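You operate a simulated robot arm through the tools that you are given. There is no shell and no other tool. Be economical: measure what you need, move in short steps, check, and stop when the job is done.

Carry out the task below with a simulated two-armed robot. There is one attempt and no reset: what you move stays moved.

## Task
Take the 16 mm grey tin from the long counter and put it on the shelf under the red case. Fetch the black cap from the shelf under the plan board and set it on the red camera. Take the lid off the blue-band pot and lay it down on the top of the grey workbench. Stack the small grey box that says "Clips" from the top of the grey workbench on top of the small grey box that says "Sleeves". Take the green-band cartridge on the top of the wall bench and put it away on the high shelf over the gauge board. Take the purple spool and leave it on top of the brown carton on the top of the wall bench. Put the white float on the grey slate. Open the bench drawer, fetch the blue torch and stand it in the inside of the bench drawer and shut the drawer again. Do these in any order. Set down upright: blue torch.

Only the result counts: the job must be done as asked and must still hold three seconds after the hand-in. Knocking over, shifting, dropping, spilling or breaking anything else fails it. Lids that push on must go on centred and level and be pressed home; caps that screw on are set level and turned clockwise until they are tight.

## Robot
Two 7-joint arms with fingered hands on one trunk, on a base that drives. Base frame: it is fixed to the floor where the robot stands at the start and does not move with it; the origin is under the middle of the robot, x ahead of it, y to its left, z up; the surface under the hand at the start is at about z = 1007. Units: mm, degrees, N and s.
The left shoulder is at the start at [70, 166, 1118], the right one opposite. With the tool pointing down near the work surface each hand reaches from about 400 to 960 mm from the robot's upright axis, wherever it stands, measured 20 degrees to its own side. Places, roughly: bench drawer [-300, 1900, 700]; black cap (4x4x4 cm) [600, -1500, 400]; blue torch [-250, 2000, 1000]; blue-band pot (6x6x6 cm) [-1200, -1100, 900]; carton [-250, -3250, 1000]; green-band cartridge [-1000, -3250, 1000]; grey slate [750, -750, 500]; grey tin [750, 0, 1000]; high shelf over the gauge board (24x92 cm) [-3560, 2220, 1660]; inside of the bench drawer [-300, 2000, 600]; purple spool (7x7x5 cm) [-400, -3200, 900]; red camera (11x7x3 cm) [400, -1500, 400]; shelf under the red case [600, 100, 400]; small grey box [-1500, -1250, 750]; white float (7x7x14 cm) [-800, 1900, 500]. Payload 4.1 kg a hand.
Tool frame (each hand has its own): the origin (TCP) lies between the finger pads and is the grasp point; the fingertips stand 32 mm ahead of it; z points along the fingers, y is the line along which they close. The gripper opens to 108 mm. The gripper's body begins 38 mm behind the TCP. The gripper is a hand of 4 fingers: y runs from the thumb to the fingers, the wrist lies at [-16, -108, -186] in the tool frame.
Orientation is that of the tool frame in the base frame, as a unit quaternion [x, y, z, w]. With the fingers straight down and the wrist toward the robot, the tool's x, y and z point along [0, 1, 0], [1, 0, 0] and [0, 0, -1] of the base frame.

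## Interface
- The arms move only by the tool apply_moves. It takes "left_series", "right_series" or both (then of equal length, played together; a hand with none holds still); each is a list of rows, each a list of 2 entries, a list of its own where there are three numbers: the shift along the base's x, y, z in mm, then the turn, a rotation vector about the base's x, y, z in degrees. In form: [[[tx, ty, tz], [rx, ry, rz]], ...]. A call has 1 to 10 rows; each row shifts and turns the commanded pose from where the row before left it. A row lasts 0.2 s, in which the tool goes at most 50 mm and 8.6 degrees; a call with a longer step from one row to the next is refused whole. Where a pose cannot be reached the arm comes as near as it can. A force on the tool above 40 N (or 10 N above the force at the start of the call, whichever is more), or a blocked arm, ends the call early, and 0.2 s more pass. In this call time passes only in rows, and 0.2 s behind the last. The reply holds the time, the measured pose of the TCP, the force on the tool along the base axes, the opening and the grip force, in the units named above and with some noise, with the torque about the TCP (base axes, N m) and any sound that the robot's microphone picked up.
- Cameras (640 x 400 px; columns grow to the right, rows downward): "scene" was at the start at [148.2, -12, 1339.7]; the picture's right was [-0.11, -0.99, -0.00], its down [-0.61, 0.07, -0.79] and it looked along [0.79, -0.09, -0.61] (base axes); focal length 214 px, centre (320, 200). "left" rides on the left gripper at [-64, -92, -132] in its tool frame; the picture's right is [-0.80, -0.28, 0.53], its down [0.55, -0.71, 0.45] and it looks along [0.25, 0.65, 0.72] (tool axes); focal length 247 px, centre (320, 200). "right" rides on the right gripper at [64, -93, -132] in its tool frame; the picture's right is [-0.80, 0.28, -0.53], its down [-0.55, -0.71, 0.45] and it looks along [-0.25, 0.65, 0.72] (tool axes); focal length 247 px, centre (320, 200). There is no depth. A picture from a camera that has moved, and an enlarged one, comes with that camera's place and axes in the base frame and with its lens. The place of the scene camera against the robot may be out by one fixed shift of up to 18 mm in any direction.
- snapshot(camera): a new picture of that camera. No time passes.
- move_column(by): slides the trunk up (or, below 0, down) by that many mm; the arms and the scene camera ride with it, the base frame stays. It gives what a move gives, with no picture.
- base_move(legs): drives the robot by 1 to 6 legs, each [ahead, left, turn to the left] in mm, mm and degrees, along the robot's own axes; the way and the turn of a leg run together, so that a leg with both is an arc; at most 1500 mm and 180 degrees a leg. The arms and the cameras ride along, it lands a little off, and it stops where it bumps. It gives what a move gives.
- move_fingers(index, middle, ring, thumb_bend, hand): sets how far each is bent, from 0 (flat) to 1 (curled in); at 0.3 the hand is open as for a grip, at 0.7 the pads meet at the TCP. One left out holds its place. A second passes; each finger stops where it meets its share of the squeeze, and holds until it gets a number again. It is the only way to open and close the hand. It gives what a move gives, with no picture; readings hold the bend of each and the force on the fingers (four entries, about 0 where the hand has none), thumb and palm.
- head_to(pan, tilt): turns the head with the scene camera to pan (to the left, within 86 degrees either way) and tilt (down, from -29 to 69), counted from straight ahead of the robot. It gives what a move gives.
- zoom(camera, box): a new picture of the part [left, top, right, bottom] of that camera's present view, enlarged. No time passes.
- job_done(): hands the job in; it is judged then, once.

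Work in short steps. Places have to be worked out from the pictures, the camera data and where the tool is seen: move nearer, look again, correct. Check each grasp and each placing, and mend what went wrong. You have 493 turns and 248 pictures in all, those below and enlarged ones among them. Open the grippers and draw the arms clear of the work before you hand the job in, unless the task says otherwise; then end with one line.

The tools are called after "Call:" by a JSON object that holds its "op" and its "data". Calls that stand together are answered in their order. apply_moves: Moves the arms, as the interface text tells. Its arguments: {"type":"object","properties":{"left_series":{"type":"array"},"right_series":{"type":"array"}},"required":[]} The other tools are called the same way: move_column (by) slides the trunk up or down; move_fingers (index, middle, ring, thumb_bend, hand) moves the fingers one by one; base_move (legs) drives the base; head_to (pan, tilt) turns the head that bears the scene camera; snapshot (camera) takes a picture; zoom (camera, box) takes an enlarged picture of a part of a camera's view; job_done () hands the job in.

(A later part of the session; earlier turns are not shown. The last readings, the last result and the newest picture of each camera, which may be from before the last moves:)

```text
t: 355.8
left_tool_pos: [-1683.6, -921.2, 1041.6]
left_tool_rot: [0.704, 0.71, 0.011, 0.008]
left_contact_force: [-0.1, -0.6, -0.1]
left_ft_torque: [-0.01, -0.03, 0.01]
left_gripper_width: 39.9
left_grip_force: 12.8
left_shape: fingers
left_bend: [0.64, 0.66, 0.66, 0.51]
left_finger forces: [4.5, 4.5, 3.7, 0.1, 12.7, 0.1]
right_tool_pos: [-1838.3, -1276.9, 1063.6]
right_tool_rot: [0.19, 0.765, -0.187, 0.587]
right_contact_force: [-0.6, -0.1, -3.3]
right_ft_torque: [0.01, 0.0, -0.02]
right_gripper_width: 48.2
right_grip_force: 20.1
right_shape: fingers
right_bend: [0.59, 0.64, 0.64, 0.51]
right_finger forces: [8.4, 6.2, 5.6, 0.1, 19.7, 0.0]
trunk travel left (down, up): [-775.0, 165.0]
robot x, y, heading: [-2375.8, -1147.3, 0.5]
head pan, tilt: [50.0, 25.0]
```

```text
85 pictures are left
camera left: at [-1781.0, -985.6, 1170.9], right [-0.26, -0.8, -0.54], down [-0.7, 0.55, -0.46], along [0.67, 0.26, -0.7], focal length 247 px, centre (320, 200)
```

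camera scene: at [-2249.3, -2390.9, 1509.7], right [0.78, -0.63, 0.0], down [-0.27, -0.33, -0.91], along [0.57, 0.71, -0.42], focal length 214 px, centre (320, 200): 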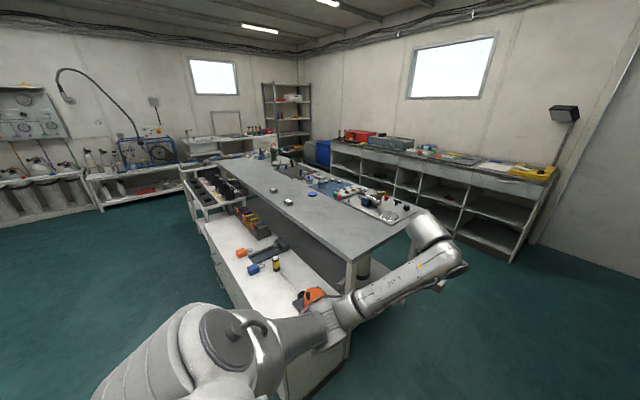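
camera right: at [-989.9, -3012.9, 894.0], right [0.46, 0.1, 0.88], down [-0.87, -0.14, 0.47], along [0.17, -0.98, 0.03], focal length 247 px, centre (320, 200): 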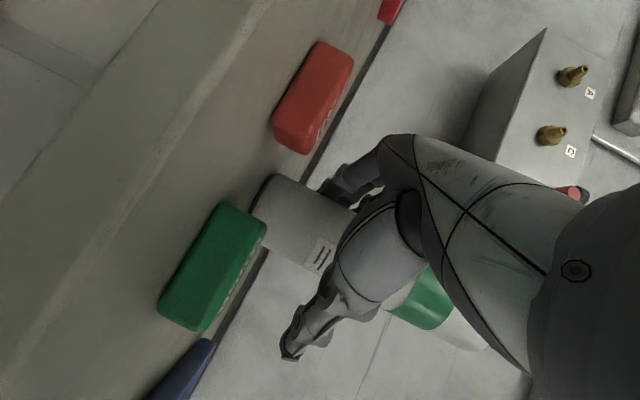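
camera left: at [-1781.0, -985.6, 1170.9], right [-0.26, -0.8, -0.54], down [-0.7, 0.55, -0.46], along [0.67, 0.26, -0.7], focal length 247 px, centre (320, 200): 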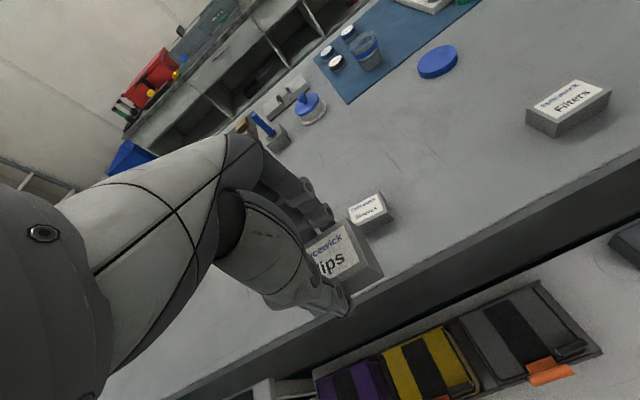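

Sleeves at ≈(-1567,-943). Move Clips above it (accounting for ~12 mm grip offset) and look.

Call:
{"op": "apply_moves", "data": {"left_series": [[[32, -6, -18], [0, 0, 0]], [[32, -6, -18], [0, 0, 0]], [[32, -5, -18], [0, 0, 0]], [[32, -5, -18], [0, 0, 0]], [[0, 0, -10], [0, 0, 0]]]}}

Call:
{"op": "snapshot", "data": {"camera": "left"}}

Call:
{"op": "head_to", "data": {"pan": 12, "tilt": 40}}

Call:
{"op": "zoom", "data": {"camera": "scene", "box": [240, 120, 400, 240]}}

```text
t: 357.0
left_tool_pos: [-1555.6, -941.7, 961.8]
left_tool_rot: [0.705, 0.709, 0.011, 0.009]
left_contact_force: [0.7, 0.3, -0.6]
left_ft_torque: [0.0, 0.0, -0.02]
left_gripper_width: 40.0
left_grip_force: 12.4
left_shape: fingers
left_bend: [0.64, 0.66, 0.66, 0.51]
left_finger forces: [4.4, 4.5, 3.6, 0.0, 12.6, 0.0]
right_tool_pos: [-1838.6, -1277.4, 1064.1]
right_tool_rot: [0.19, 0.764, -0.188, 0.587]
right_contact_force: [0.0, 0.1, -3.3]
right_ft_torque: [0.03, 0.02, 0.02]
right_gripper_width: 48.4
right_grip_force: 19.9
right_shape: fingers
right_bend: [0.59, 0.64, 0.64, 0.51]
right_finger forces: [8.4, 6.3, 5.4, 0.0, 19.7, 0.1]
trunk travel left (down, up): [-775.0, 165.0]
robot x, y, heading: [-2376.5, -1148.6, 0.6]
head pan, tilt: [50.0, 25.0]
```

```text
84 pictures are left
camera left: at [-1652.3, -1007.2, 1090.8], right [-0.26, -0.8, -0.54], down [-0.7, 0.55, -0.47], along [0.67, 0.26, -0.7], focal length 247 px, centre (320, 200)
```

left: 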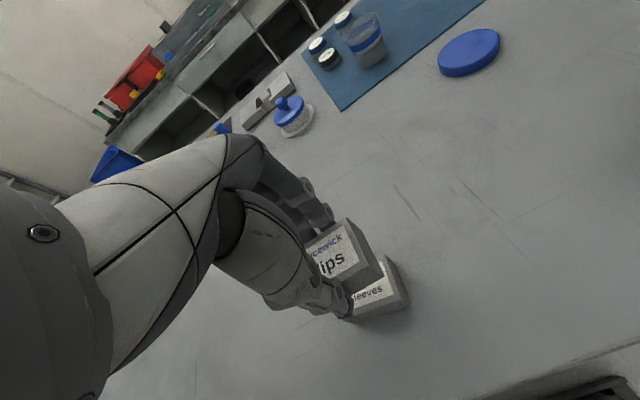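

```text
t: 358.0
left_tool_pos: [-1555.6, -941.6, 960.9]
left_tool_rot: [0.704, 0.71, 0.011, 0.008]
left_contact_force: [0.7, -0.6, -0.4]
left_ft_torque: [0.0, 0.03, 0.02]
left_gripper_width: 39.9
left_grip_force: 12.2
left_shape: fingers
left_bend: [0.64, 0.66, 0.66, 0.51]
left_finger forces: [4.5, 4.4, 3.7, 0.0, 12.7, 0.0]
right_tool_pos: [-1839.2, -1277.1, 1064.4]
right_tool_rot: [0.189, 0.764, -0.188, 0.587]
right_contact_force: [-0.4, 0.8, -4.3]
right_ft_torque: [-0.01, 0.02, 0.02]
right_gripper_width: 48.2
right_grip_force: 20.1
right_shape: fingers
right_bend: [0.59, 0.64, 0.64, 0.51]
right_finger forces: [8.6, 6.2, 5.5, 0.1, 19.8, 0.1]
trunk travel left (down, up): [-775.0, 165.0]
robot x, y, heading: [-2371.0, -1146.7, 0.3]
head pan, tilt: [12.0, 40.0]
```

```text
3.33 times, centred on (320, 180) of scene
camera zoom: at [-2227.7, -1128.7, 1486.5], right [0.22, -0.98, 0.0], down [-0.63, -0.14, -0.77], along [0.75, 0.17, -0.64], focal length 715 px, centre (320, 267)
```

zoom: 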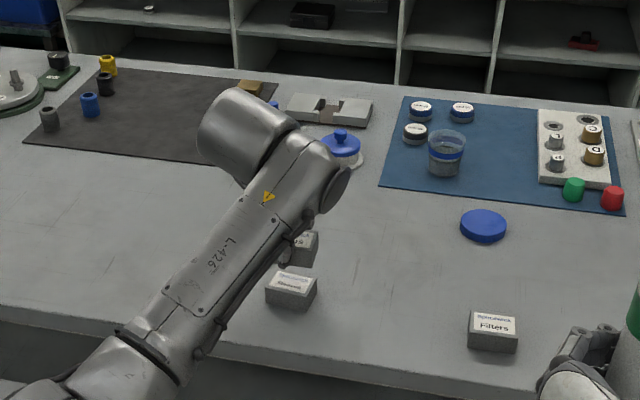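

Alignment looks good (Sleeves ≈(-1571,-944)). Shift −3 mm in x and lower.

Call:
{"op": "apply_moves", "data": {"left_series": [[[-3, -2, -20], [0, 0, 0]], [[0, 0, -12], [0, 0, 0]], [[0, 0, -4], [0, 0, 0]], [[0, 0, -3], [0, 0, 0]], [[0, 0, -2], [0, 0, 0]], [[0, 0, -2], [0, 0, 0]]]}}

Call:
{"op": "snapshot", "data": {"camera": "left"}}

```text
t: 359.4
left_tool_pos: [-1560.5, -945.4, 919.4]
left_tool_rot: [0.705, 0.709, 0.011, 0.009]
left_contact_force: [1.3, 0.7, 3.8]
left_ft_torque: [0.06, 0.07, 0.0]
left_gripper_width: 39.7
left_grip_force: 13.0
left_shape: fingers
left_bend: [0.64, 0.66, 0.66, 0.51]
left_finger forces: [4.7, 4.6, 3.9, 0.1, 12.7, 0.1]
right_tool_pos: [-1838.1, -1277.1, 1063.4]
right_tool_rot: [0.189, 0.765, -0.187, 0.586]
right_contact_force: [-0.3, -0.4, -3.2]
right_ft_torque: [0.06, 0.04, 0.03]
right_gripper_width: 48.3
right_grip_force: 20.1
right_shape: fingers
right_bend: [0.59, 0.64, 0.64, 0.51]
right_finger forces: [8.5, 6.3, 5.5, 0.0, 19.7, 0.0]
trunk travel left (down, up): [-775.0, 165.0]
robot x, y, heading: [-2372.2, -1145.1, 0.5]
head pan, tilt: [12.0, 40.0]
```

```text
82 pictures are left
camera left: at [-1657.3, -1010.0, 1046.9], right [-0.26, -0.8, -0.54], down [-0.7, 0.55, -0.47], along [0.67, 0.26, -0.7], focal length 247 px, centre (320, 200)
```

left: 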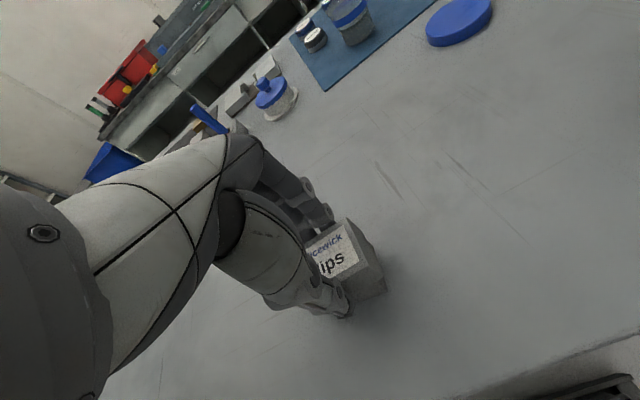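

Stacked with light contact. Release and rise.

Call:
{"op": "move_fingers", "data": {"hand": "left", "index": 0.45, "middle": 0.45, "ring": 0.45, "thumb_bend": 0.3}}

Call:
{"op": "apply_moves", "data": {"left_series": [[[0, 0, 25], [0, 0, 0]], [[0, 0, 45], [0, 0, 0]], [[0, 0, 45], [0, 0, 0]], [[0, 0, 45], [0, 0, 0]]]}}

Call:
{"op": "snapshot", "data": {"camera": "left"}}

```text
t: 360.4
left_tool_pos: [-1560.5, -944.1, 918.7]
left_tool_rot: [0.705, 0.709, 0.011, 0.008]
left_contact_force: [-0.2, -0.1, -0.2]
left_ft_torque: [0.02, -0.01, 0.03]
left_gripper_width: 88.4
left_grip_force: 0.0
left_shape: fingers
left_bend: [0.45, 0.45, 0.45, 0.3]
left_finger forces: [0.1, 0.1, 0.0, 0.1, 0.0, 0.1]
right_tool_pos: [-1838.3, -1277.6, 1063.9]
right_tool_rot: [0.189, 0.765, -0.187, 0.587]
right_contact_force: [-0.2, -0.8, -3.5]
right_ft_torque: [0.05, 0.06, 0.03]
right_gripper_width: 48.5
right_grip_force: 19.7
right_shape: fingers
right_bend: [0.59, 0.64, 0.64, 0.51]
right_finger forces: [8.4, 6.2, 5.5, 0.0, 19.8, 0.0]
trunk travel left (down, up): [-775.0, 165.0]
robot x, y, heading: [-2376.2, -1144.5, 0.3]
head pan, tilt: [12.0, 40.0]
```

```text
t: 361.4
left_tool_pos: [-1559.1, -942.6, 1077.9]
left_tool_rot: [0.705, 0.709, 0.01, 0.007]
left_contact_force: [0.2, 0.6, -0.5]
left_ft_torque: [-0.01, -0.03, 0.02]
left_gripper_width: 88.6
left_grip_force: 0.1
left_shape: fingers
left_bend: [0.45, 0.45, 0.45, 0.3]
left_finger forces: [0.0, 0.0, 0.1, 0.0, 0.0, 0.0]
right_tool_pos: [-1838.1, -1277.5, 1064.0]
right_tool_rot: [0.189, 0.765, -0.187, 0.587]
right_contact_force: [0.4, 0.4, -3.8]
right_ft_torque: [0.06, 0.06, -0.01]
right_gripper_width: 48.1
right_grip_force: 19.8
right_shape: fingers
right_bend: [0.59, 0.64, 0.64, 0.51]
right_finger forces: [8.5, 6.2, 5.5, 0.0, 19.6, 0.0]
trunk travel left (down, up): [-775.0, 165.0]
robot x, y, heading: [-2372.1, -1143.8, 0.6]
head pan, tilt: [12.0, 40.0]
```

```text
81 pictures are left
camera left: at [-1655.9, -1008.2, 1206.1], right [-0.26, -0.8, -0.54], down [-0.7, 0.55, -0.46], along [0.67, 0.26, -0.7], focal length 247 px, centre (320, 200)
```

left: 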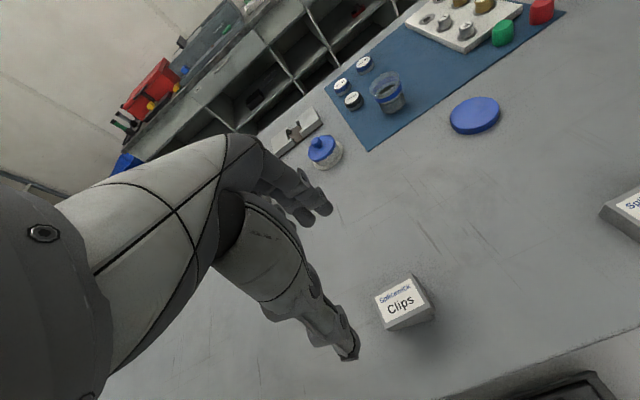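

Stack is good. Now to the high shelf: back away, turn to face +y, and look.

Call:
{"op": "base_move", "data": {"legs": [[-350, 0, 0], [0, 0, 90]]}}

Call:
{"op": "head_to", "data": {"pan": 15, "tilt": 10}}

Call:
{"op": "snapshot", "data": {"camera": "scene"}}

```text
t: 367.6
left_tool_pos: [-2938.4, -334.9, 1077.3]
left_tool_rot: [-0.012, 1.0, 0.012, -0.001]
left_contact_force: [-0.1, -0.8, -1.1]
left_ft_torque: [0.01, -0.03, 0.03]
left_gripper_width: 88.8
left_grip_force: 0.0
left_shape: fingers
left_bend: [0.45, 0.45, 0.45, 0.3]
left_finger forces: [0.0, 0.0, 0.1, 0.0, 0.0, 0.0]
right_tool_pos: [-2600.3, -608.5, 1063.6]
right_tool_rot: [-0.413, 0.672, 0.286, 0.544]
right_contact_force: [-0.3, -0.3, -2.7]
right_ft_torque: [-0.04, 0.06, 0.03]
right_gripper_width: 48.0
right_grip_force: 20.0
right_shape: fingers
right_bend: [0.59, 0.64, 0.64, 0.52]
right_finger forces: [8.4, 6.1, 5.4, 0.0, 19.2, 0.0]
trunk travel left (down, up): [-775.0, 165.0]
robot x, y, heading: [-2722.0, -1147.3, 91.5]
head pan, tilt: [12.0, 40.0]
```

```text
t: 368.5
left_tool_pos: [-2938.9, -333.9, 1076.5]
left_tool_rot: [-0.012, 1.0, 0.013, -0.003]
left_contact_force: [-0.3, 0.0, -0.3]
left_ft_torque: [0.02, -0.01, 0.0]
left_gripper_width: 88.6
left_grip_force: 0.0
left_shape: fingers
left_bend: [0.45, 0.45, 0.45, 0.3]
left_finger forces: [0.0, 0.1, 0.1, 0.0, 0.0, 0.1]
right_tool_pos: [-2598.9, -608.8, 1064.3]
right_tool_rot: [-0.413, 0.672, 0.286, 0.544]
right_contact_force: [-0.5, -0.4, -3.0]
right_ft_torque: [-0.01, 0.03, 0.01]
right_gripper_width: 47.8
right_grip_force: 19.3
right_shape: fingers
right_bend: [0.59, 0.64, 0.64, 0.52]
right_finger forces: [8.5, 6.0, 5.4, 0.1, 19.3, 0.1]
trunk travel left (down, up): [-775.0, 165.0]
robot x, y, heading: [-2722.8, -1144.9, 91.5]
head pan, tilt: [15.0, 10.0]
```

```text
80 pictures are left
camera scene: at [-2737.3, -1008.3, 1534.0], right [0.96, 0.28, 0.0], down [0.05, -0.17, -0.98], along [-0.28, 0.94, -0.17], focal length 214 px, centre (320, 200)
```

scene: 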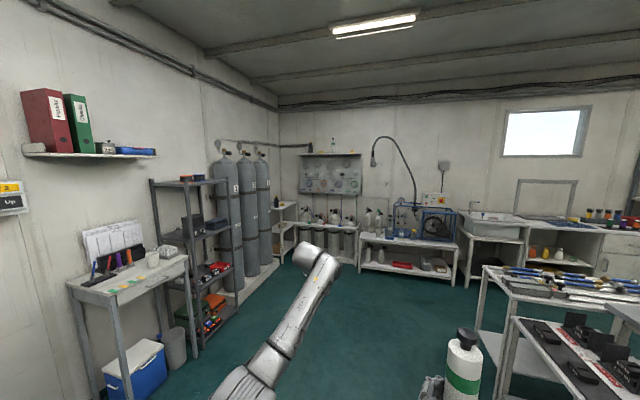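

The high shelf above the gauge board is visible (x −4020…−3100), with one item near x≈-3460. I'll aim for x≈-3280. Tuck the left hand, then drive there.

Call:
{"op": "apply_moves", "data": {"left_series": [[[-21, -35, -5], [0, 0, 0]], [[-21, -35, -5], [0, 0, 0]], [[-21, -35, -5], [0, 0, 0]], [[-21, -35, -5], [0, 0, 0]], [[-21, -35, -5], [0, 0, 0]], [[-21, -35, -5], [0, 0, 0]], [[-21, -35, -5], [0, 0, 0]], [[-21, -35, -5], [0, 0, 0]], [[-21, -35, -5], [0, 0, 0]], [[-21, -30, -5], [0, 0, 0]]]}}

Call:
{"op": "base_move", "data": {"legs": [[0, 0, -1.5], [1450, 0, 0], [0, 680, 0], [900, 0, 0]]}}

Call:
{"op": "head_to", "data": {"pan": 0, "tilt": 5}}

Call:
{"op": "snapshot", "data": {"camera": "scene"}}

```text
t: 370.7
left_tool_pos: [-3149.3, -679.6, 1029.6]
left_tool_rot: [-0.012, 1.0, 0.014, -0.001]
left_contact_force: [-0.6, -0.9, -0.2]
left_ft_torque: [0.01, -0.02, -0.01]
left_gripper_width: 88.9
left_grip_force: 0.0
left_shape: fingers
left_bend: [0.45, 0.45, 0.45, 0.3]
left_finger forces: [0.1, 0.0, 0.0, 0.0, 0.0, 0.0]
right_tool_pos: [-2600.8, -609.8, 1064.4]
right_tool_rot: [-0.413, 0.671, 0.286, 0.545]
right_contact_force: [-0.5, -0.4, -3.4]
right_ft_torque: [-0.02, 0.04, 0.01]
right_gripper_width: 48.3
right_grip_force: 19.8
right_shape: fingers
right_bend: [0.59, 0.64, 0.64, 0.52]
right_finger forces: [8.5, 6.1, 5.4, 0.1, 19.4, 0.0]
trunk travel left (down, up): [-775.0, 165.0]
robot x, y, heading: [-2719.3, -1148.0, 91.2]
head pan, tilt: [15.0, 10.0]
```

```text
t: 386.1
left_tool_pos: [-3732.7, 1757.1, 1030.7]
left_tool_rot: [0.025, 1.0, 0.013, -0.002]
left_contact_force: [-0.6, 1.3, 0.9]
left_ft_torque: [0.0, 0.02, -0.03]
left_gripper_width: 88.6
left_grip_force: 0.0
left_shape: fingers
left_bend: [0.45, 0.45, 0.45, 0.3]
left_finger forces: [0.0, 0.1, 0.0, 0.1, 0.0, 0.1]
right_tool_pos: [-3178.9, 1786.4, 1064.9]
right_tool_rot: [-0.388, 0.686, 0.266, 0.555]
right_contact_force: [-0.1, -0.1, -3.2]
right_ft_torque: [-0.03, 0.02, 0.02]
right_gripper_width: 48.0
right_grip_force: 20.0
right_shape: fingers
right_bend: [0.59, 0.64, 0.64, 0.52]
right_finger forces: [8.4, 6.0, 5.4, 0.0, 19.3, 0.0]
trunk travel left (down, up): [-775.0, 165.0]
robot x, y, heading: [-3340.2, 1259.9, 87.3]
head pan, tilt: [15.0, 10.0]
```

```text
t: 386.9
left_tool_pos: [-3732.5, 1757.0, 1030.7]
left_tool_rot: [0.026, 1.0, 0.013, -0.001]
left_contact_force: [0.2, -0.1, -1.0]
left_ft_torque: [-0.04, 0.0, -0.02]
left_gripper_width: 88.6
left_grip_force: 0.0
left_shape: fingers
left_bend: [0.45, 0.45, 0.45, 0.3]
left_finger forces: [0.1, 0.0, 0.1, 0.0, 0.0, 0.1]
right_tool_pos: [-3179.3, 1784.9, 1062.7]
right_tool_rot: [-0.388, 0.686, 0.266, 0.555]
right_contact_force: [0.9, -0.4, -3.4]
right_ft_torque: [-0.04, 0.06, 0.01]
right_gripper_width: 47.8
right_grip_force: 19.7
right_shape: fingers
right_bend: [0.59, 0.64, 0.64, 0.52]
right_finger forces: [8.4, 6.1, 5.3, 0.1, 19.4, 0.0]
trunk travel left (down, up): [-775.0, 165.0]
robot x, y, heading: [-3342.5, 1260.4, 87.0]
head pan, tilt: [0.0, 5.0]
```

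```text
79 pictures are left
camera scene: at [-3322.5, 1398.9, 1542.2], right [1.0, -0.05, 0.0], down [0.0, -0.09, -1.0], along [0.05, 0.99, -0.09], focal length 214 px, centre (320, 200)
```

scene: 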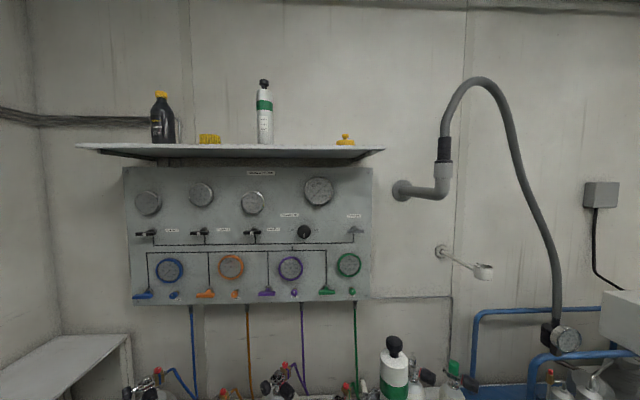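

There's a gap on the shelf between the other cartridge (x≈-3496) and a yellow item (x≈-3185): target x≈-3340. Raise the trunk fully, shift the base left, and raise the bottle.

Call:
{"op": "move_column", "data": {"by": 160}}

Call:
{"op": "base_move", "data": {"legs": [[0, 150, 3]]}}

Call:
{"op": "apply_moves", "data": {"right_series": [[[0, 0, 45], [0, 0, 0]], [[0, 0, 45], [0, 0, 0]], [[0, 0, 45], [0, 0, 0]], [[0, 0, 45], [0, 0, 0]], [[0, 0, 45], [0, 0, 0]], [[0, 0, 45], [0, 0, 0]], [[0, 0, 45], [0, 0, 0]], [[0, 0, 45], [0, 0, 0]], [[0, 0, 45], [0, 0, 0]], [[0, 0, 45], [0, 0, 0]]]}}

```text
t: 388.7
left_tool_pos: [-3732.5, 1758.0, 1189.7]
left_tool_rot: [0.025, 1.0, 0.013, -0.001]
left_contact_force: [-0.3, -0.1, -0.5]
left_ft_torque: [-0.05, -0.01, -0.01]
left_gripper_width: 88.7
left_grip_force: 0.1
left_shape: fingers
left_bend: [0.45, 0.45, 0.45, 0.3]
left_finger forces: [0.1, 0.0, 0.1, 0.0, 0.1, 0.0]
right_tool_pos: [-3179.0, 1786.7, 1223.4]
right_tool_rot: [-0.387, 0.686, 0.267, 0.555]
right_contact_force: [0.5, 0.6, -3.1]
right_ft_torque: [-0.05, 0.04, 0.01]
right_gripper_width: 48.0
right_grip_force: 19.5
right_shape: fingers
right_bend: [0.59, 0.64, 0.64, 0.52]
right_finger forces: [8.4, 6.1, 5.5, 0.0, 19.3, 0.0]
trunk travel left (down, up): [-935.0, 5.0]
robot x, y, heading: [-3343.5, 1259.7, 87.1]
head pan, tilt: [0.0, 5.0]
```

```text
t: 390.1
left_tool_pos: [-3902.8, 1739.6, 1191.5]
left_tool_rot: [-0.001, 1.0, 0.013, -0.004]
left_contact_force: [0.1, -0.6, 0.1]
left_ft_torque: [0.0, 0.0, 0.0]
left_gripper_width: 88.8
left_grip_force: 0.1
left_shape: fingers
left_bend: [0.45, 0.45, 0.45, 0.3]
left_finger forces: [0.0, 0.0, 0.0, 0.0, 0.1, 0.0]
right_tool_pos: [-3351.9, 1797.3, 1223.3]
right_tool_rot: [-0.405, 0.677, 0.28, 0.547]
right_contact_force: [-0.7, 0.0, -2.6]
right_ft_torque: [-0.05, 0.04, 0.0]
right_gripper_width: 47.9
right_grip_force: 20.0
right_shape: fingers
right_bend: [0.59, 0.64, 0.64, 0.52]
right_finger forces: [8.3, 6.1, 5.5, 0.0, 19.3, 0.1]
trunk travel left (down, up): [-935.0, 5.0]
robot x, y, heading: [-3485.4, 1264.3, 90.1]
head pan, tilt: [0.0, 5.0]
```

```text
t: 392.3
left_tool_pos: [-3904.5, 1738.2, 1191.3]
left_tool_rot: [-0.001, 1.0, 0.014, -0.002]
left_contact_force: [0.5, 0.5, -0.4]
left_ft_torque: [-0.03, 0.0, -0.01]
left_gripper_width: 88.9
left_grip_force: 0.1
left_shape: fingers
left_bend: [0.45, 0.45, 0.45, 0.3]
left_finger forces: [0.0, 0.1, 0.0, 0.0, 0.0, 0.1]
right_tool_pos: [-3352.4, 1825.6, 1665.0]
right_tool_rot: [-0.403, 0.678, 0.276, 0.549]
right_contact_force: [-0.1, -0.4, -3.0]
right_ft_torque: [-0.03, 0.11, 0.03]
right_gripper_width: 47.9
right_grip_force: 20.4
right_shape: fingers
right_bend: [0.6, 0.64, 0.64, 0.52]
right_finger forces: [8.6, 6.3, 6.0, 0.0, 20.4, 0.1]
right hand out of reach, approached as far as the arm can: row 7, 8, 9
trunk travel left (down, up): [-935.0, 5.0]
robot x, y, heading: [-3488.3, 1262.1, 90.1]
head pan, tilt: [0.0, 5.0]
```

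Continue raising to ~1748.

Call:
{"op": "apply_moves", "data": {"right_series": [[[0, 0, 30], [0, 0, 0]], [[0, 0, 30], [0, 0, 0]], [[0, 0, 23], [0, 0, 0]]]}}

Call:
{"op": "snapshot", "data": {"camera": "scene"}}

Call:
{"op": "snapshot", "data": {"camera": "right"}}

```text
t: 393.1
left_tool_pos: [-3903.0, 1740.0, 1189.7]
left_tool_rot: [-0.001, 1.0, 0.013, -0.001]
left_contact_force: [0.8, 0.4, -0.2]
left_ft_torque: [0.04, -0.01, 0.0]
left_gripper_width: 88.9
left_grip_force: 0.0
left_shape: fingers
left_bend: [0.45, 0.45, 0.45, 0.3]
left_finger forces: [0.1, 0.0, 0.0, 0.0, 0.2, 0.1]
right_tool_pos: [-3356.3, 1827.0, 1745.5]
right_tool_rot: [-0.406, 0.678, 0.277, 0.547]
right_contact_force: [0.2, 0.2, -4.3]
right_ft_torque: [-0.02, 0.01, 0.01]
right_gripper_width: 47.6
right_grip_force: 20.4
right_shape: fingers
right_bend: [0.6, 0.64, 0.64, 0.52]
right_finger forces: [8.6, 6.2, 6.0, 0.0, 20.3, 0.0]
trunk travel left (down, up): [-935.0, 5.0]
robot x, y, heading: [-3489.1, 1264.1, 90.2]
head pan, tilt: [0.0, 5.0]
```

```text
78 pictures are left
camera scene: at [-3476.1, 1402.9, 1702.1], right [1.0, 0.0, 0.0], down [0.0, -0.09, -1.0], along [0.0, 1.0, -0.09], focal length 214 px, centre (320, 200)
```

scene: 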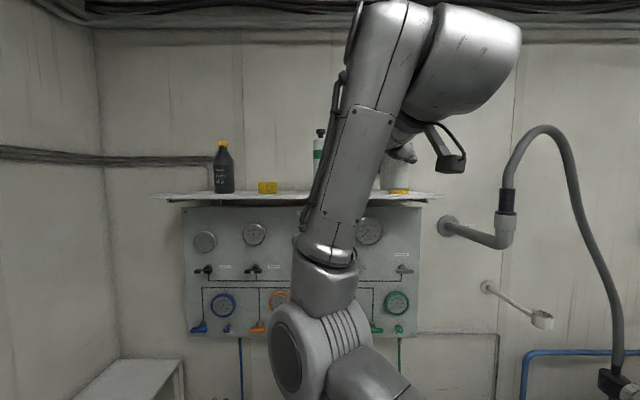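

```text
77 pictures are left
camera right: at [-3349.8, 1655.2, 1721.7], right [-0.46, -0.09, 0.88], down [0.87, 0.14, 0.47], along [-0.17, 0.99, 0.02], focal length 247 px, centre (320, 200)
```

right: 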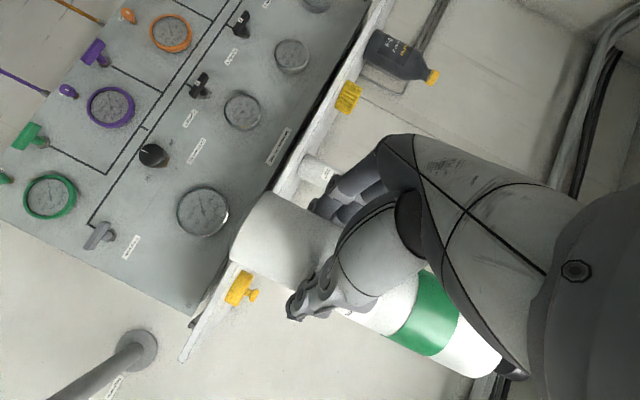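

Bottle bottom is ~25 mm above shelf level and between the neighbours. Drive forward 300 mm.

Call:
{"op": "base_move", "data": {"legs": [[300, 0, 0]]}}

Call:
{"op": "snapshot", "data": {"camera": "right"}}

```text
t: 395.1
left_tool_pos: [-3903.3, 2037.1, 1190.4]
left_tool_rot: [0.0, 1.0, 0.014, -0.002]
left_contact_force: [-0.3, 0.2, -0.7]
left_ft_torque: [0.0, 0.01, 0.02]
left_gripper_width: 89.0
left_grip_force: 0.0
left_shape: fingers
left_bend: [0.45, 0.45, 0.45, 0.3]
left_finger forces: [0.0, 0.0, 0.0, 0.0, 0.0, 0.0]
right_tool_pos: [-3357.1, 2120.5, 1750.0]
right_tool_rot: [-0.403, 0.678, 0.28, 0.548]
right_contact_force: [0.1, -0.3, -3.0]
right_ft_torque: [-0.01, 0.04, 0.01]
right_gripper_width: 47.9
right_grip_force: 20.7
right_shape: fingers
right_bend: [0.6, 0.64, 0.64, 0.52]
right_finger forces: [8.7, 6.2, 5.9, 0.0, 20.3, 0.1]
trunk travel left (down, up): [-935.0, 5.0]
robot x, y, heading: [-3488.1, 1561.8, 89.8]
head pan, tilt: [0.0, 5.0]
```

```text
76 pictures are left
camera right: at [-3350.1, 1949.0, 1724.7], right [-0.46, -0.1, 0.88], down [0.87, 0.13, 0.47], along [-0.16, 0.99, 0.03], focal length 247 px, centre (320, 200)
```

right: 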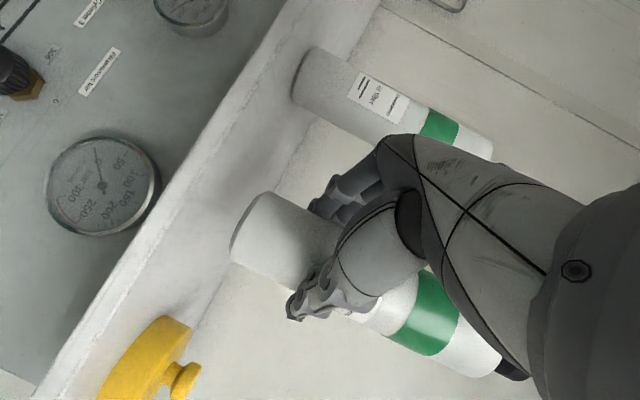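

Good alignment. Forward another 70 mm, then lower onto the shelf.

Call:
{"op": "base_move", "data": {"legs": [[72, 0, 0]]}}

Call:
{"op": "apply_moves", "data": {"right_series": [[[0, 0, -12], [0, 0, 0]], [[0, 0, -5], [0, 0, 0]], [[0, 0, -4], [0, 0, 0]], [[0, 0, -3], [0, 0, 0]], [[0, 0, -3], [0, 0, 0]]]}}

Call:
{"op": "snapshot", "data": {"camera": "right"}}

```text
t: 396.2
left_tool_pos: [-3903.7, 2102.5, 1193.8]
left_tool_rot: [0.0, 1.0, 0.017, -0.001]
left_contact_force: [-0.7, -0.9, 1.0]
left_ft_torque: [0.05, 0.0, -0.01]
left_gripper_width: 88.8
left_grip_force: 0.1
left_shape: fingers
left_bend: [0.45, 0.45, 0.45, 0.3]
left_finger forces: [0.1, 0.0, 0.1, 0.1, 0.0, 0.0]
right_tool_pos: [-3355.2, 2183.1, 1753.7]
right_tool_rot: [-0.4, 0.677, 0.281, 0.55]
right_contact_force: [0.6, -1.3, -2.6]
right_ft_torque: [0.02, 0.09, -0.03]
right_gripper_width: 47.9
right_grip_force: 20.6
right_shape: fingers
right_bend: [0.6, 0.64, 0.64, 0.52]
right_finger forces: [8.7, 6.1, 5.8, 0.0, 20.5, 0.0]
trunk travel left (down, up): [-935.0, 5.0]
robot x, y, heading: [-3489.2, 1630.3, 90.0]
head pan, tilt: [0.0, 5.0]
```

```text
t: 397.4
left_tool_pos: [-3905.2, 2108.3, 1191.1]
left_tool_rot: [0.0, 1.0, 0.014, -0.002]
left_contact_force: [0.4, -0.5, -0.4]
left_ft_torque: [0.0, 0.03, 0.01]
left_gripper_width: 88.8
left_grip_force: 0.1
left_shape: fingers
left_bend: [0.45, 0.45, 0.45, 0.3]
left_finger forces: [0.0, 0.0, 0.0, 0.0, 0.1, 0.1]
right_tool_pos: [-3355.0, 2193.5, 1722.9]
right_tool_rot: [-0.401, 0.678, 0.279, 0.55]
right_contact_force: [0.3, -0.2, -3.8]
right_ft_torque: [-0.01, 0.07, 0.01]
right_gripper_width: 47.9
right_grip_force: 20.6
right_shape: fingers
right_bend: [0.6, 0.64, 0.64, 0.52]
right_finger forces: [8.7, 6.2, 5.9, 0.1, 20.3, 0.1]
trunk travel left (down, up): [-935.0, 5.0]
robot x, y, heading: [-3490.6, 1630.4, 89.7]
head pan, tilt: [0.0, 5.0]
```

```text
75 pictures are left
camera right: at [-3348.7, 2021.3, 1698.2], right [-0.46, -0.1, 0.88], down [0.87, 0.13, 0.47], along [-0.16, 0.99, 0.03], focal length 247 px, centre (320, 200)
```

right: 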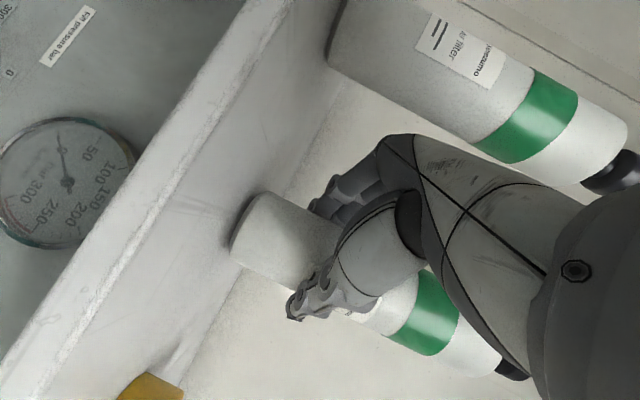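

Nearly at the shelf; lower until contact.

Call:
{"op": "apply_moves", "data": {"right_series": [[[0, 0, -3], [0, 0, 0]], [[0, 0, -3], [0, 0, 0]], [[0, 0, -2], [0, 0, 0]], [[0, 0, -2], [0, 0, 0]]]}}

```text
t: 398.4
left_tool_pos: [-3904.0, 2109.0, 1191.5]
left_tool_rot: [0.0, 1.0, 0.014, -0.002]
left_contact_force: [-0.5, 0.2, 0.8]
left_ft_torque: [-0.01, -0.01, 0.0]
left_gripper_width: 88.7
left_grip_force: 0.1
left_shape: fingers
left_bend: [0.45, 0.45, 0.45, 0.3]
left_finger forces: [0.0, 0.1, 0.0, 0.0, 0.0, 0.0]
right_tool_pos: [-3354.3, 2193.1, 1716.0]
right_tool_rot: [-0.4, 0.677, 0.28, 0.551]
right_contact_force: [1.6, 8.2, 29.7]
right_ft_torque: [0.47, -0.38, 0.11]
right_gripper_width: 48.0
right_grip_force: 20.9
right_shape: fingers
right_bend: [0.6, 0.64, 0.64, 0.52]
right_finger forces: [10.6, 7.0, 5.7, 0.0, 18.6, 0.1]
trunk travel left (down, up): [-935.0, 5.0]
robot x, y, heading: [-3490.3, 1630.8, 89.9]
head pan, tilt: [0.0, 5.0]
```

Contact; ease up 3 mm and open the hand, then back out along its axis.

Call:
{"op": "apply_moves", "data": {"right_series": [[[0, 0, 3], [0, 0, 0]]]}}

Call:
{"op": "move_fingers", "data": {"hand": "right", "index": 0.38, "middle": 0.38, "ring": 0.38, "thumb_bend": 0.3}}

Call:
{"op": "snapshot", "data": {"camera": "right"}}

```text
t: 398.8
left_tool_pos: [-3903.5, 2110.0, 1188.7]
left_tool_rot: [0.001, 1.0, 0.014, -0.002]
left_contact_force: [-0.6, 0.3, 0.7]
left_ft_torque: [-0.01, -0.01, -0.01]
left_gripper_width: 89.0
left_grip_force: 0.1
left_shape: fingers
left_bend: [0.45, 0.45, 0.45, 0.3]
left_finger forces: [0.0, 0.1, 0.0, 0.0, 0.1, 0.0]
right_tool_pos: [-3353.6, 2193.9, 1715.7]
right_tool_rot: [-0.402, 0.679, 0.277, 0.549]
right_contact_force: [1.0, 4.4, 21.1]
right_ft_torque: [0.36, -0.22, 0.07]
right_gripper_width: 48.2
right_grip_force: 20.1
right_shape: fingers
right_bend: [0.6, 0.64, 0.64, 0.52]
right_finger forces: [10.0, 6.4, 5.2, 0.1, 19.6, 0.0]
trunk travel left (down, up): [-935.0, 5.0]
robot x, y, heading: [-3489.1, 1631.5, 90.1]
head pan, tilt: [0.0, 5.0]
```

```text
t: 399.8
left_tool_pos: [-3903.8, 2110.1, 1190.4]
left_tool_rot: [0.0, 1.0, 0.013, -0.001]
left_contact_force: [-0.3, -1.1, -0.5]
left_ft_torque: [0.0, 0.0, -0.02]
left_gripper_width: 89.0
left_grip_force: 0.0
left_shape: fingers
left_bend: [0.45, 0.45, 0.45, 0.3]
left_finger forces: [0.0, 0.0, 0.1, 0.0, 0.0, 0.0]
right_tool_pos: [-3354.0, 2195.3, 1716.7]
right_tool_rot: [-0.399, 0.679, 0.278, 0.55]
right_contact_force: [0.1, -0.1, 0.1]
right_ft_torque: [0.0, 0.0, -0.02]
right_gripper_width: 98.0
right_grip_force: 0.0
right_shape: fingers
right_bend: [0.38, 0.38, 0.38, 0.3]
right_finger forces: [0.1, 0.0, 0.0, 0.0, 0.0, 0.0]
trunk travel left (down, up): [-935.0, 5.0]
robot x, y, heading: [-3489.1, 1633.6, 89.9]
head pan, tilt: [0.0, 5.0]
```

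```text
74 pictures are left
camera right: at [-3348.4, 2022.7, 1691.2], right [-0.46, -0.1, 0.88], down [0.88, 0.13, 0.47], along [-0.16, 0.99, 0.03], focal length 247 px, centre (320, 200)
```

right: 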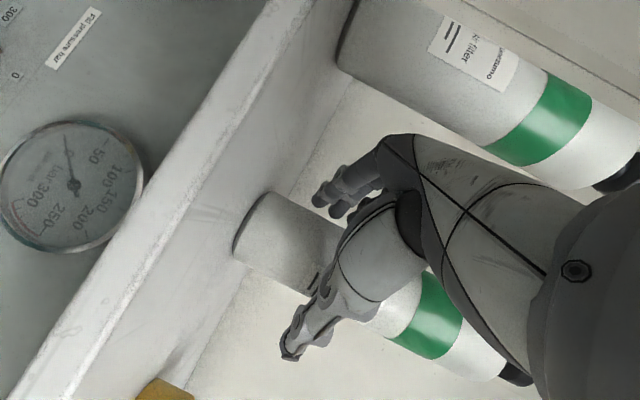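

Bottle stands on the shelf. Back out along the hand axis, then drive back.

Call:
{"op": "apply_moves", "data": {"right_series": [[[-8, -13, 0], [0, 0, 0]], [[-12, -20, 0], [0, 0, 0]], [[-12, -22, 0], [0, 0, 0]]]}}

Call:
{"op": "base_move", "data": {"legs": [[-350, 0, 0]]}}

Call:
{"op": "snapshot", "data": {"camera": "right"}}

```text
t: 400.8
left_tool_pos: [-3904.8, 2109.4, 1190.0]
left_tool_rot: [0.0, 1.0, 0.013, -0.002]
left_contact_force: [-0.1, -0.1, -0.4]
left_ft_torque: [0.03, -0.03, -0.01]
left_gripper_width: 88.5
left_grip_force: 0.1
left_shape: fingers
left_bend: [0.45, 0.45, 0.45, 0.3]
left_finger forces: [0.0, 0.0, 0.0, 0.0, 0.1, 0.0]
right_tool_pos: [-3338.8, 2189.7, 1712.9]
right_tool_rot: [-0.382, 0.703, 0.246, 0.548]
right_contact_force: [0.5, -0.3, 0.1]
right_ft_torque: [-0.01, -0.03, 0.01]
right_gripper_width: 98.0
right_grip_force: 0.1
right_shape: fingers
right_bend: [0.38, 0.38, 0.38, 0.3]
right_finger forces: [0.0, 0.0, 0.0, 0.1, 0.0, 0.0]
right hand out of reach, approached as far as the arm can: row 2, 3
trunk travel left (down, up): [-935.0, 5.0]
robot x, y, heading: [-3490.0, 1631.8, 89.7]
head pan, tilt: [0.0, 5.0]
stopped in row 3 (right hand): the arm was blocked; the commanded pose is now the measured one
```

```text
t: 403.0
left_tool_pos: [-3903.2, 1773.7, 1189.3]
left_tool_rot: [0.002, 1.0, 0.013, -0.003]
left_contact_force: [-0.1, -0.4, 0.3]
left_ft_torque: [0.01, -0.01, 0.02]
left_gripper_width: 88.9
left_grip_force: 0.0
left_shape: fingers
left_bend: [0.45, 0.45, 0.45, 0.3]
left_finger forces: [0.1, 0.1, 0.0, 0.0, 0.0, 0.0]
right_tool_pos: [-3339.0, 1851.7, 1713.5]
right_tool_rot: [-0.379, 0.704, 0.245, 0.549]
right_contact_force: [-0.4, -0.3, 0.3]
right_ft_torque: [0.03, 0.0, 0.0]
right_gripper_width: 98.2
right_grip_force: 0.1
right_shape: fingers
right_bend: [0.38, 0.38, 0.38, 0.3]
right_finger forces: [0.1, 0.0, 0.1, 0.1, 0.1, 0.0]
trunk travel left (down, up): [-935.0, 5.0]
robot x, y, heading: [-3492.0, 1293.3, 89.8]
head pan, tilt: [0.0, 5.0]
```

```text
73 pictures are left
camera right: at [-3347.7, 1679.3, 1693.9], right [-0.45, -0.03, 0.89], down [0.89, 0.07, 0.45], along [-0.07, 1.0, -0.01], focal length 247 px, centre (320, 200)
```

right: 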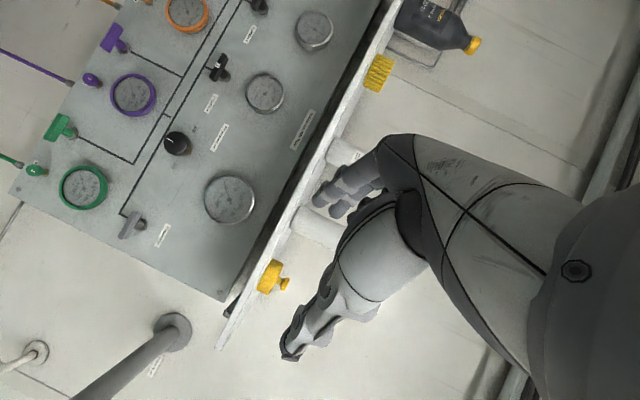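

Check that the bottle still stands.

Call:
{"op": "zoom", "data": {"camera": "right", "box": [230, 110, 430, 310]}}

Call:
{"op": "snapshot", "data": {"camera": "scene"}}

```text
2.00 times, centred on (330, 210) of right
camera zoom: at [-3347.7, 1679.3, 1693.9], right [-0.45, -0.03, 0.89], down [0.89, 0.07, 0.45], along [-0.07, 1.0, -0.01], focal length 494 px, centre (300, 180)
```

zoom: 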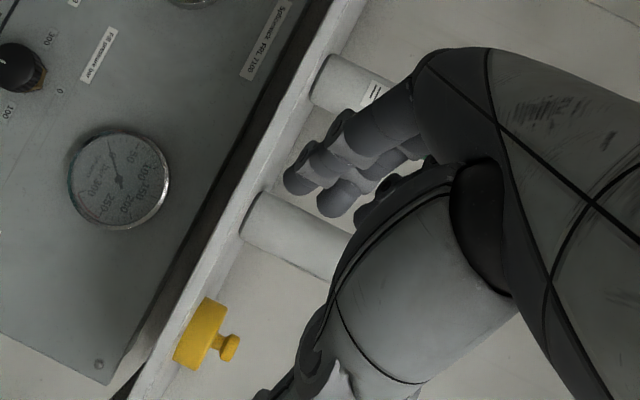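

```text
71 pictures are left
camera scene: at [-3477.2, 1436.6, 1701.9], right [1.0, 0.0, 0.0], down [0.0, -0.09, -1.0], along [0.0, 1.0, -0.09], focal length 214 px, centre (320, 200)
```

scene: 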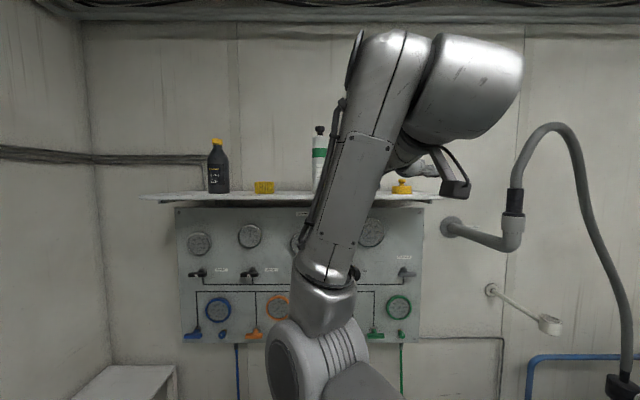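

Cartridge is on the shelf. Next the north bench. Lower the trunk and right arm, then turn to heading 0 and look along the corridor.

Call:
{"op": "apply_moves", "data": {"right_series": [[[0, 0, -45], [0, 0, 0]], [[0, 0, -45], [0, 0, 0]], [[0, 0, -45], [0, 0, 0]], [[0, 0, -45], [0, 0, 0]], [[0, 0, -45], [0, 0, 0]], [[0, 0, -45], [0, 0, 0]], [[0, 0, -45], [0, 0, 0]], [[0, 0, -45], [0, 0, 0]], [[0, 0, -45], [0, 0, 0]], [[0, 0, -45], [0, 0, 0]]]}}

Call:
{"op": "base_move", "data": {"legs": [[0, 0, -90]]}}

Call:
{"op": "head_to", "data": {"pan": 0, "tilt": 20}}

Call:
{"op": "snapshot", "data": {"camera": "scene"}}

```text
t: 405.2
left_tool_pos: [-3900.4, 1771.7, 1191.5]
left_tool_rot: [0.001, 1.0, 0.013, -0.003]
left_contact_force: [-0.4, 0.6, 0.3]
left_ft_torque: [0.01, 0.0, 0.0]
left_gripper_width: 88.8
left_grip_force: 0.0
left_shape: fingers
left_bend: [0.45, 0.45, 0.45, 0.3]
left_finger forces: [0.0, 0.0, 0.0, 0.1, 0.1, 0.0]
right_tool_pos: [-3339.9, 1845.1, 1263.1]
right_tool_rot: [-0.379, 0.704, 0.248, 0.547]
right_contact_force: [0.9, -0.1, 0.0]
right_ft_torque: [0.01, -0.02, 0.03]
right_gripper_width: 98.5
right_grip_force: 0.0
right_shape: fingers
right_bend: [0.38, 0.38, 0.38, 0.3]
right_finger forces: [0.0, 0.0, 0.0, 0.0, 0.0, 0.0]
trunk travel left (down, up): [-935.0, 5.0]
robot x, y, heading: [-3488.9, 1293.7, 89.7]
head pan, tilt: [0.0, 5.0]
```

```text
t: 409.4
left_tool_pos: [-3018.1, 1716.6, 1190.2]
left_tool_rot: [0.702, 0.712, 0.011, 0.009]
left_contact_force: [-0.1, -0.1, -0.7]
left_ft_torque: [0.02, 0.0, -0.01]
left_gripper_width: 88.8
left_grip_force: 0.0
left_shape: fingers
left_bend: [0.45, 0.45, 0.45, 0.3]
left_finger forces: [0.1, 0.1, 0.1, 0.0, 0.1, 0.0]
right_tool_pos: [-2933.9, 1152.7, 1263.3]
right_tool_rot: [0.222, 0.768, -0.209, 0.564]
right_contact_force: [0.3, 0.5, -0.7]
right_ft_torque: [-0.01, -0.03, -0.03]
right_gripper_width: 98.0
right_grip_force: 0.1
right_shape: fingers
right_bend: [0.38, 0.38, 0.38, 0.3]
right_finger forces: [0.0, 0.0, 0.1, 0.0, 0.0, 0.0]
trunk travel left (down, up): [-935.0, 5.0]
robot x, y, heading: [-3487.8, 1297.1, 0.9]
head pan, tilt: [0.0, 5.0]
```

```text
t: 410.1
left_tool_pos: [-3017.4, 1716.4, 1189.3]
left_tool_rot: [0.702, 0.712, 0.011, 0.008]
left_contact_force: [-0.3, -0.6, -0.9]
left_ft_torque: [0.01, -0.01, -0.01]
left_gripper_width: 88.8
left_grip_force: 0.1
left_shape: fingers
left_bend: [0.45, 0.45, 0.45, 0.3]
left_finger forces: [0.0, 0.0, 0.1, 0.1, 0.0, 0.1]
right_tool_pos: [-2934.6, 1153.7, 1264.6]
right_tool_rot: [0.222, 0.768, -0.209, 0.564]
right_contact_force: [0.3, -0.1, 0.6]
right_ft_torque: [0.01, -0.02, 0.01]
right_gripper_width: 98.3
right_grip_force: 0.1
right_shape: fingers
right_bend: [0.38, 0.38, 0.38, 0.3]
right_finger forces: [0.1, 0.0, 0.1, 0.1, 0.1, 0.1]
trunk travel left (down, up): [-935.0, 5.0]
robot x, y, heading: [-3484.5, 1294.0, 0.9]
head pan, tilt: [0.0, 20.0]
```

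```text
70 pictures are left
camera scene: at [-3333.9, 1293.8, 1678.0], right [0.02, -1.0, 0.0], down [-0.34, -0.01, -0.94], along [0.94, 0.01, -0.34], focal length 214 px, centre (320, 200)
```

scene: 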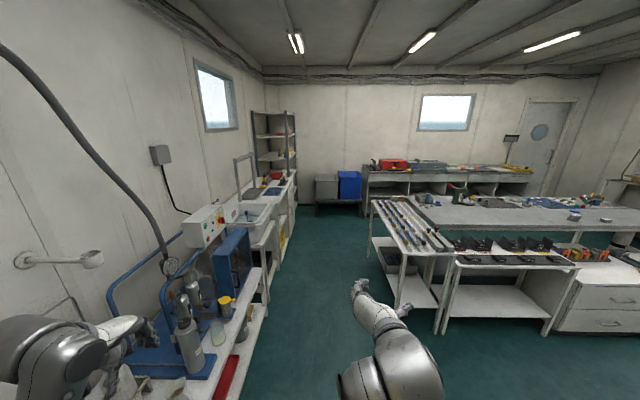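

Corridor is clear (y≈680…1820). Bring the left hand in, then drive ahead to x≈-560 and turn to face the north bench.

Call:
{"op": "apply_moves", "data": {"left_series": [[[18, -22, -10], [0, 0, 0]], [[18, -22, -10], [0, 0, 0]], [[18, -22, -10], [0, 0, 0]], [[18, -22, -10], [0, 0, 0]], [[18, -22, -10], [0, 0, 0]], [[18, -22, -10], [0, 0, 0]], [[18, -22, -10], [0, 0, 0]], [[18, -20, -10], [0, 0, 0]]]}}

Call:
{"op": "base_move", "data": {"legs": [[0, 0, -0.9], [1450, -40, 0], [1450, 0, 0]]}}

Call:
{"op": "base_move", "data": {"legs": [[0, 0, 90]]}}

Call:
{"op": "head_to", "data": {"pan": 0, "tilt": 40}}

Call:
{"op": "snapshot", "data": {"camera": "scene"}}

```text
t: 411.9
left_tool_pos: [-2872.5, 1542.6, 1108.7]
left_tool_rot: [0.702, 0.712, 0.011, 0.007]
left_contact_force: [0.0, 0.2, -0.4]
left_ft_torque: [-0.01, 0.04, 0.0]
left_gripper_width: 88.8
left_grip_force: 0.1
left_shape: fingers
left_bend: [0.45, 0.45, 0.45, 0.3]
left_finger forces: [0.1, 0.1, 0.0, 0.0, 0.0, 0.0]
right_tool_pos: [-2933.8, 1153.2, 1263.5]
right_tool_rot: [0.223, 0.767, -0.209, 0.564]
right_contact_force: [0.0, -0.1, -0.4]
right_ft_torque: [0.01, 0.02, -0.01]
right_gripper_width: 98.2
right_grip_force: 0.1
right_shape: fingers
right_bend: [0.38, 0.38, 0.38, 0.3]
right_finger forces: [0.0, 0.0, 0.0, 0.0, 0.0, 0.0]
trunk travel left (down, up): [-935.0, 5.0]
robot x, y, heading: [-3488.9, 1293.1, 1.1]
head pan, tilt: [0.0, 20.0]
```

```text
t: 426.1
left_tool_pos: [-0.9, 1413.1, 1109.1]
left_tool_rot: [0.718, 0.696, 0.011, 0.009]
left_contact_force: [-0.4, 0.5, 0.6]
left_ft_torque: [0.01, 0.01, -0.02]
left_gripper_width: 88.9
left_grip_force: 0.0
left_shape: fingers
left_bend: [0.45, 0.45, 0.45, 0.3]
left_finger forces: [0.1, 0.1, 0.1, 0.0, 0.0, 0.0]
right_tool_pos: [-80.0, 1027.4, 1264.3]
right_tool_rot: [0.239, 0.762, -0.222, 0.559]
right_contact_force: [-0.1, -1.0, -0.1]
right_ft_torque: [0.01, -0.01, -0.01]
right_gripper_width: 98.5
right_grip_force: 0.0
right_shape: fingers
right_bend: [0.38, 0.38, 0.38, 0.3]
right_finger forces: [0.0, 0.0, 0.0, 0.1, 0.0, 0.0]
trunk travel left (down, up): [-935.0, 5.0]
robot x, y, heading: [-629.7, 1193.7, -1.6]
head pan, tilt: [0.0, 20.0]
```

```text
t: 430.3
left_tool_pos: [-848.9, 1819.4, 1109.6]
left_tool_rot: [0.016, 1.0, 0.013, -0.002]
left_contact_force: [0.5, -0.8, 0.3]
left_ft_torque: [0.03, 0.0, 0.0]
left_gripper_width: 88.6
left_grip_force: 0.1
left_shape: fingers
left_bend: [0.45, 0.45, 0.45, 0.3]
left_finger forces: [0.0, 0.0, 0.1, 0.0, 0.1, 0.0]
right_tool_pos: [-462.8, 1740.4, 1263.7]
right_tool_rot: [-0.369, 0.708, 0.238, 0.552]
right_contact_force: [0.2, 0.1, 0.6]
right_ft_torque: [0.0, 0.03, 0.02]
right_gripper_width: 98.3
right_grip_force: 0.0
right_shape: fingers
right_bend: [0.38, 0.38, 0.38, 0.3]
right_finger forces: [0.0, 0.0, 0.0, 0.1, 0.0, 0.0]
trunk travel left (down, up): [-935.0, 5.0]
robot x, y, heading: [-626.1, 1196.4, 88.1]
head pan, tilt: [0.0, 20.0]
```

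```text
t: 431.1
left_tool_pos: [-847.9, 1819.2, 1108.4]
left_tool_rot: [0.017, 1.0, 0.014, -0.002]
left_contact_force: [-0.3, 0.2, 0.5]
left_ft_torque: [-0.03, 0.01, -0.02]
left_gripper_width: 88.7
left_grip_force: 0.0
left_shape: fingers
left_bend: [0.45, 0.45, 0.45, 0.3]
left_finger forces: [0.0, 0.0, 0.1, 0.1, 0.0, 0.0]
right_tool_pos: [-462.7, 1739.2, 1262.7]
right_tool_rot: [-0.369, 0.709, 0.238, 0.552]
right_contact_force: [0.3, -0.3, -0.7]
right_ft_torque: [0.02, 0.01, -0.02]
right_gripper_width: 98.1
right_grip_force: 0.1
right_shape: fingers
right_bend: [0.38, 0.38, 0.38, 0.3]
right_finger forces: [0.0, 0.0, 0.0, 0.0, 0.0, 0.0]
trunk travel left (down, up): [-935.0, 5.0]
robot x, y, heading: [-630.3, 1191.6, 88.3]
head pan, tilt: [0.0, 40.0]
```

```text
69 pictures are left
camera scene: at [-612.2, 1325.5, 1646.6], right [1.0, -0.03, 0.0], down [-0.02, -0.64, -0.77], along [0.02, 0.77, -0.64], focal length 214 px, centre (320, 200)
```

scene: 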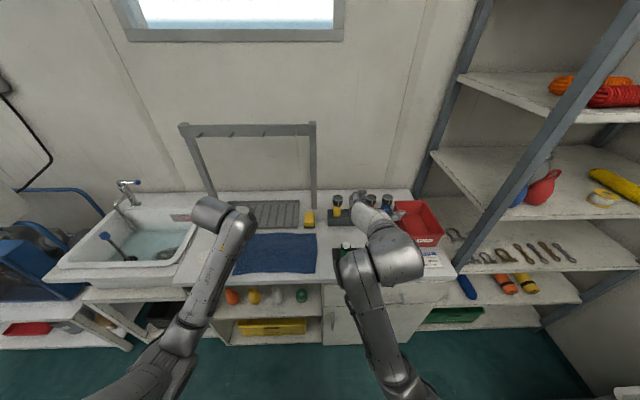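

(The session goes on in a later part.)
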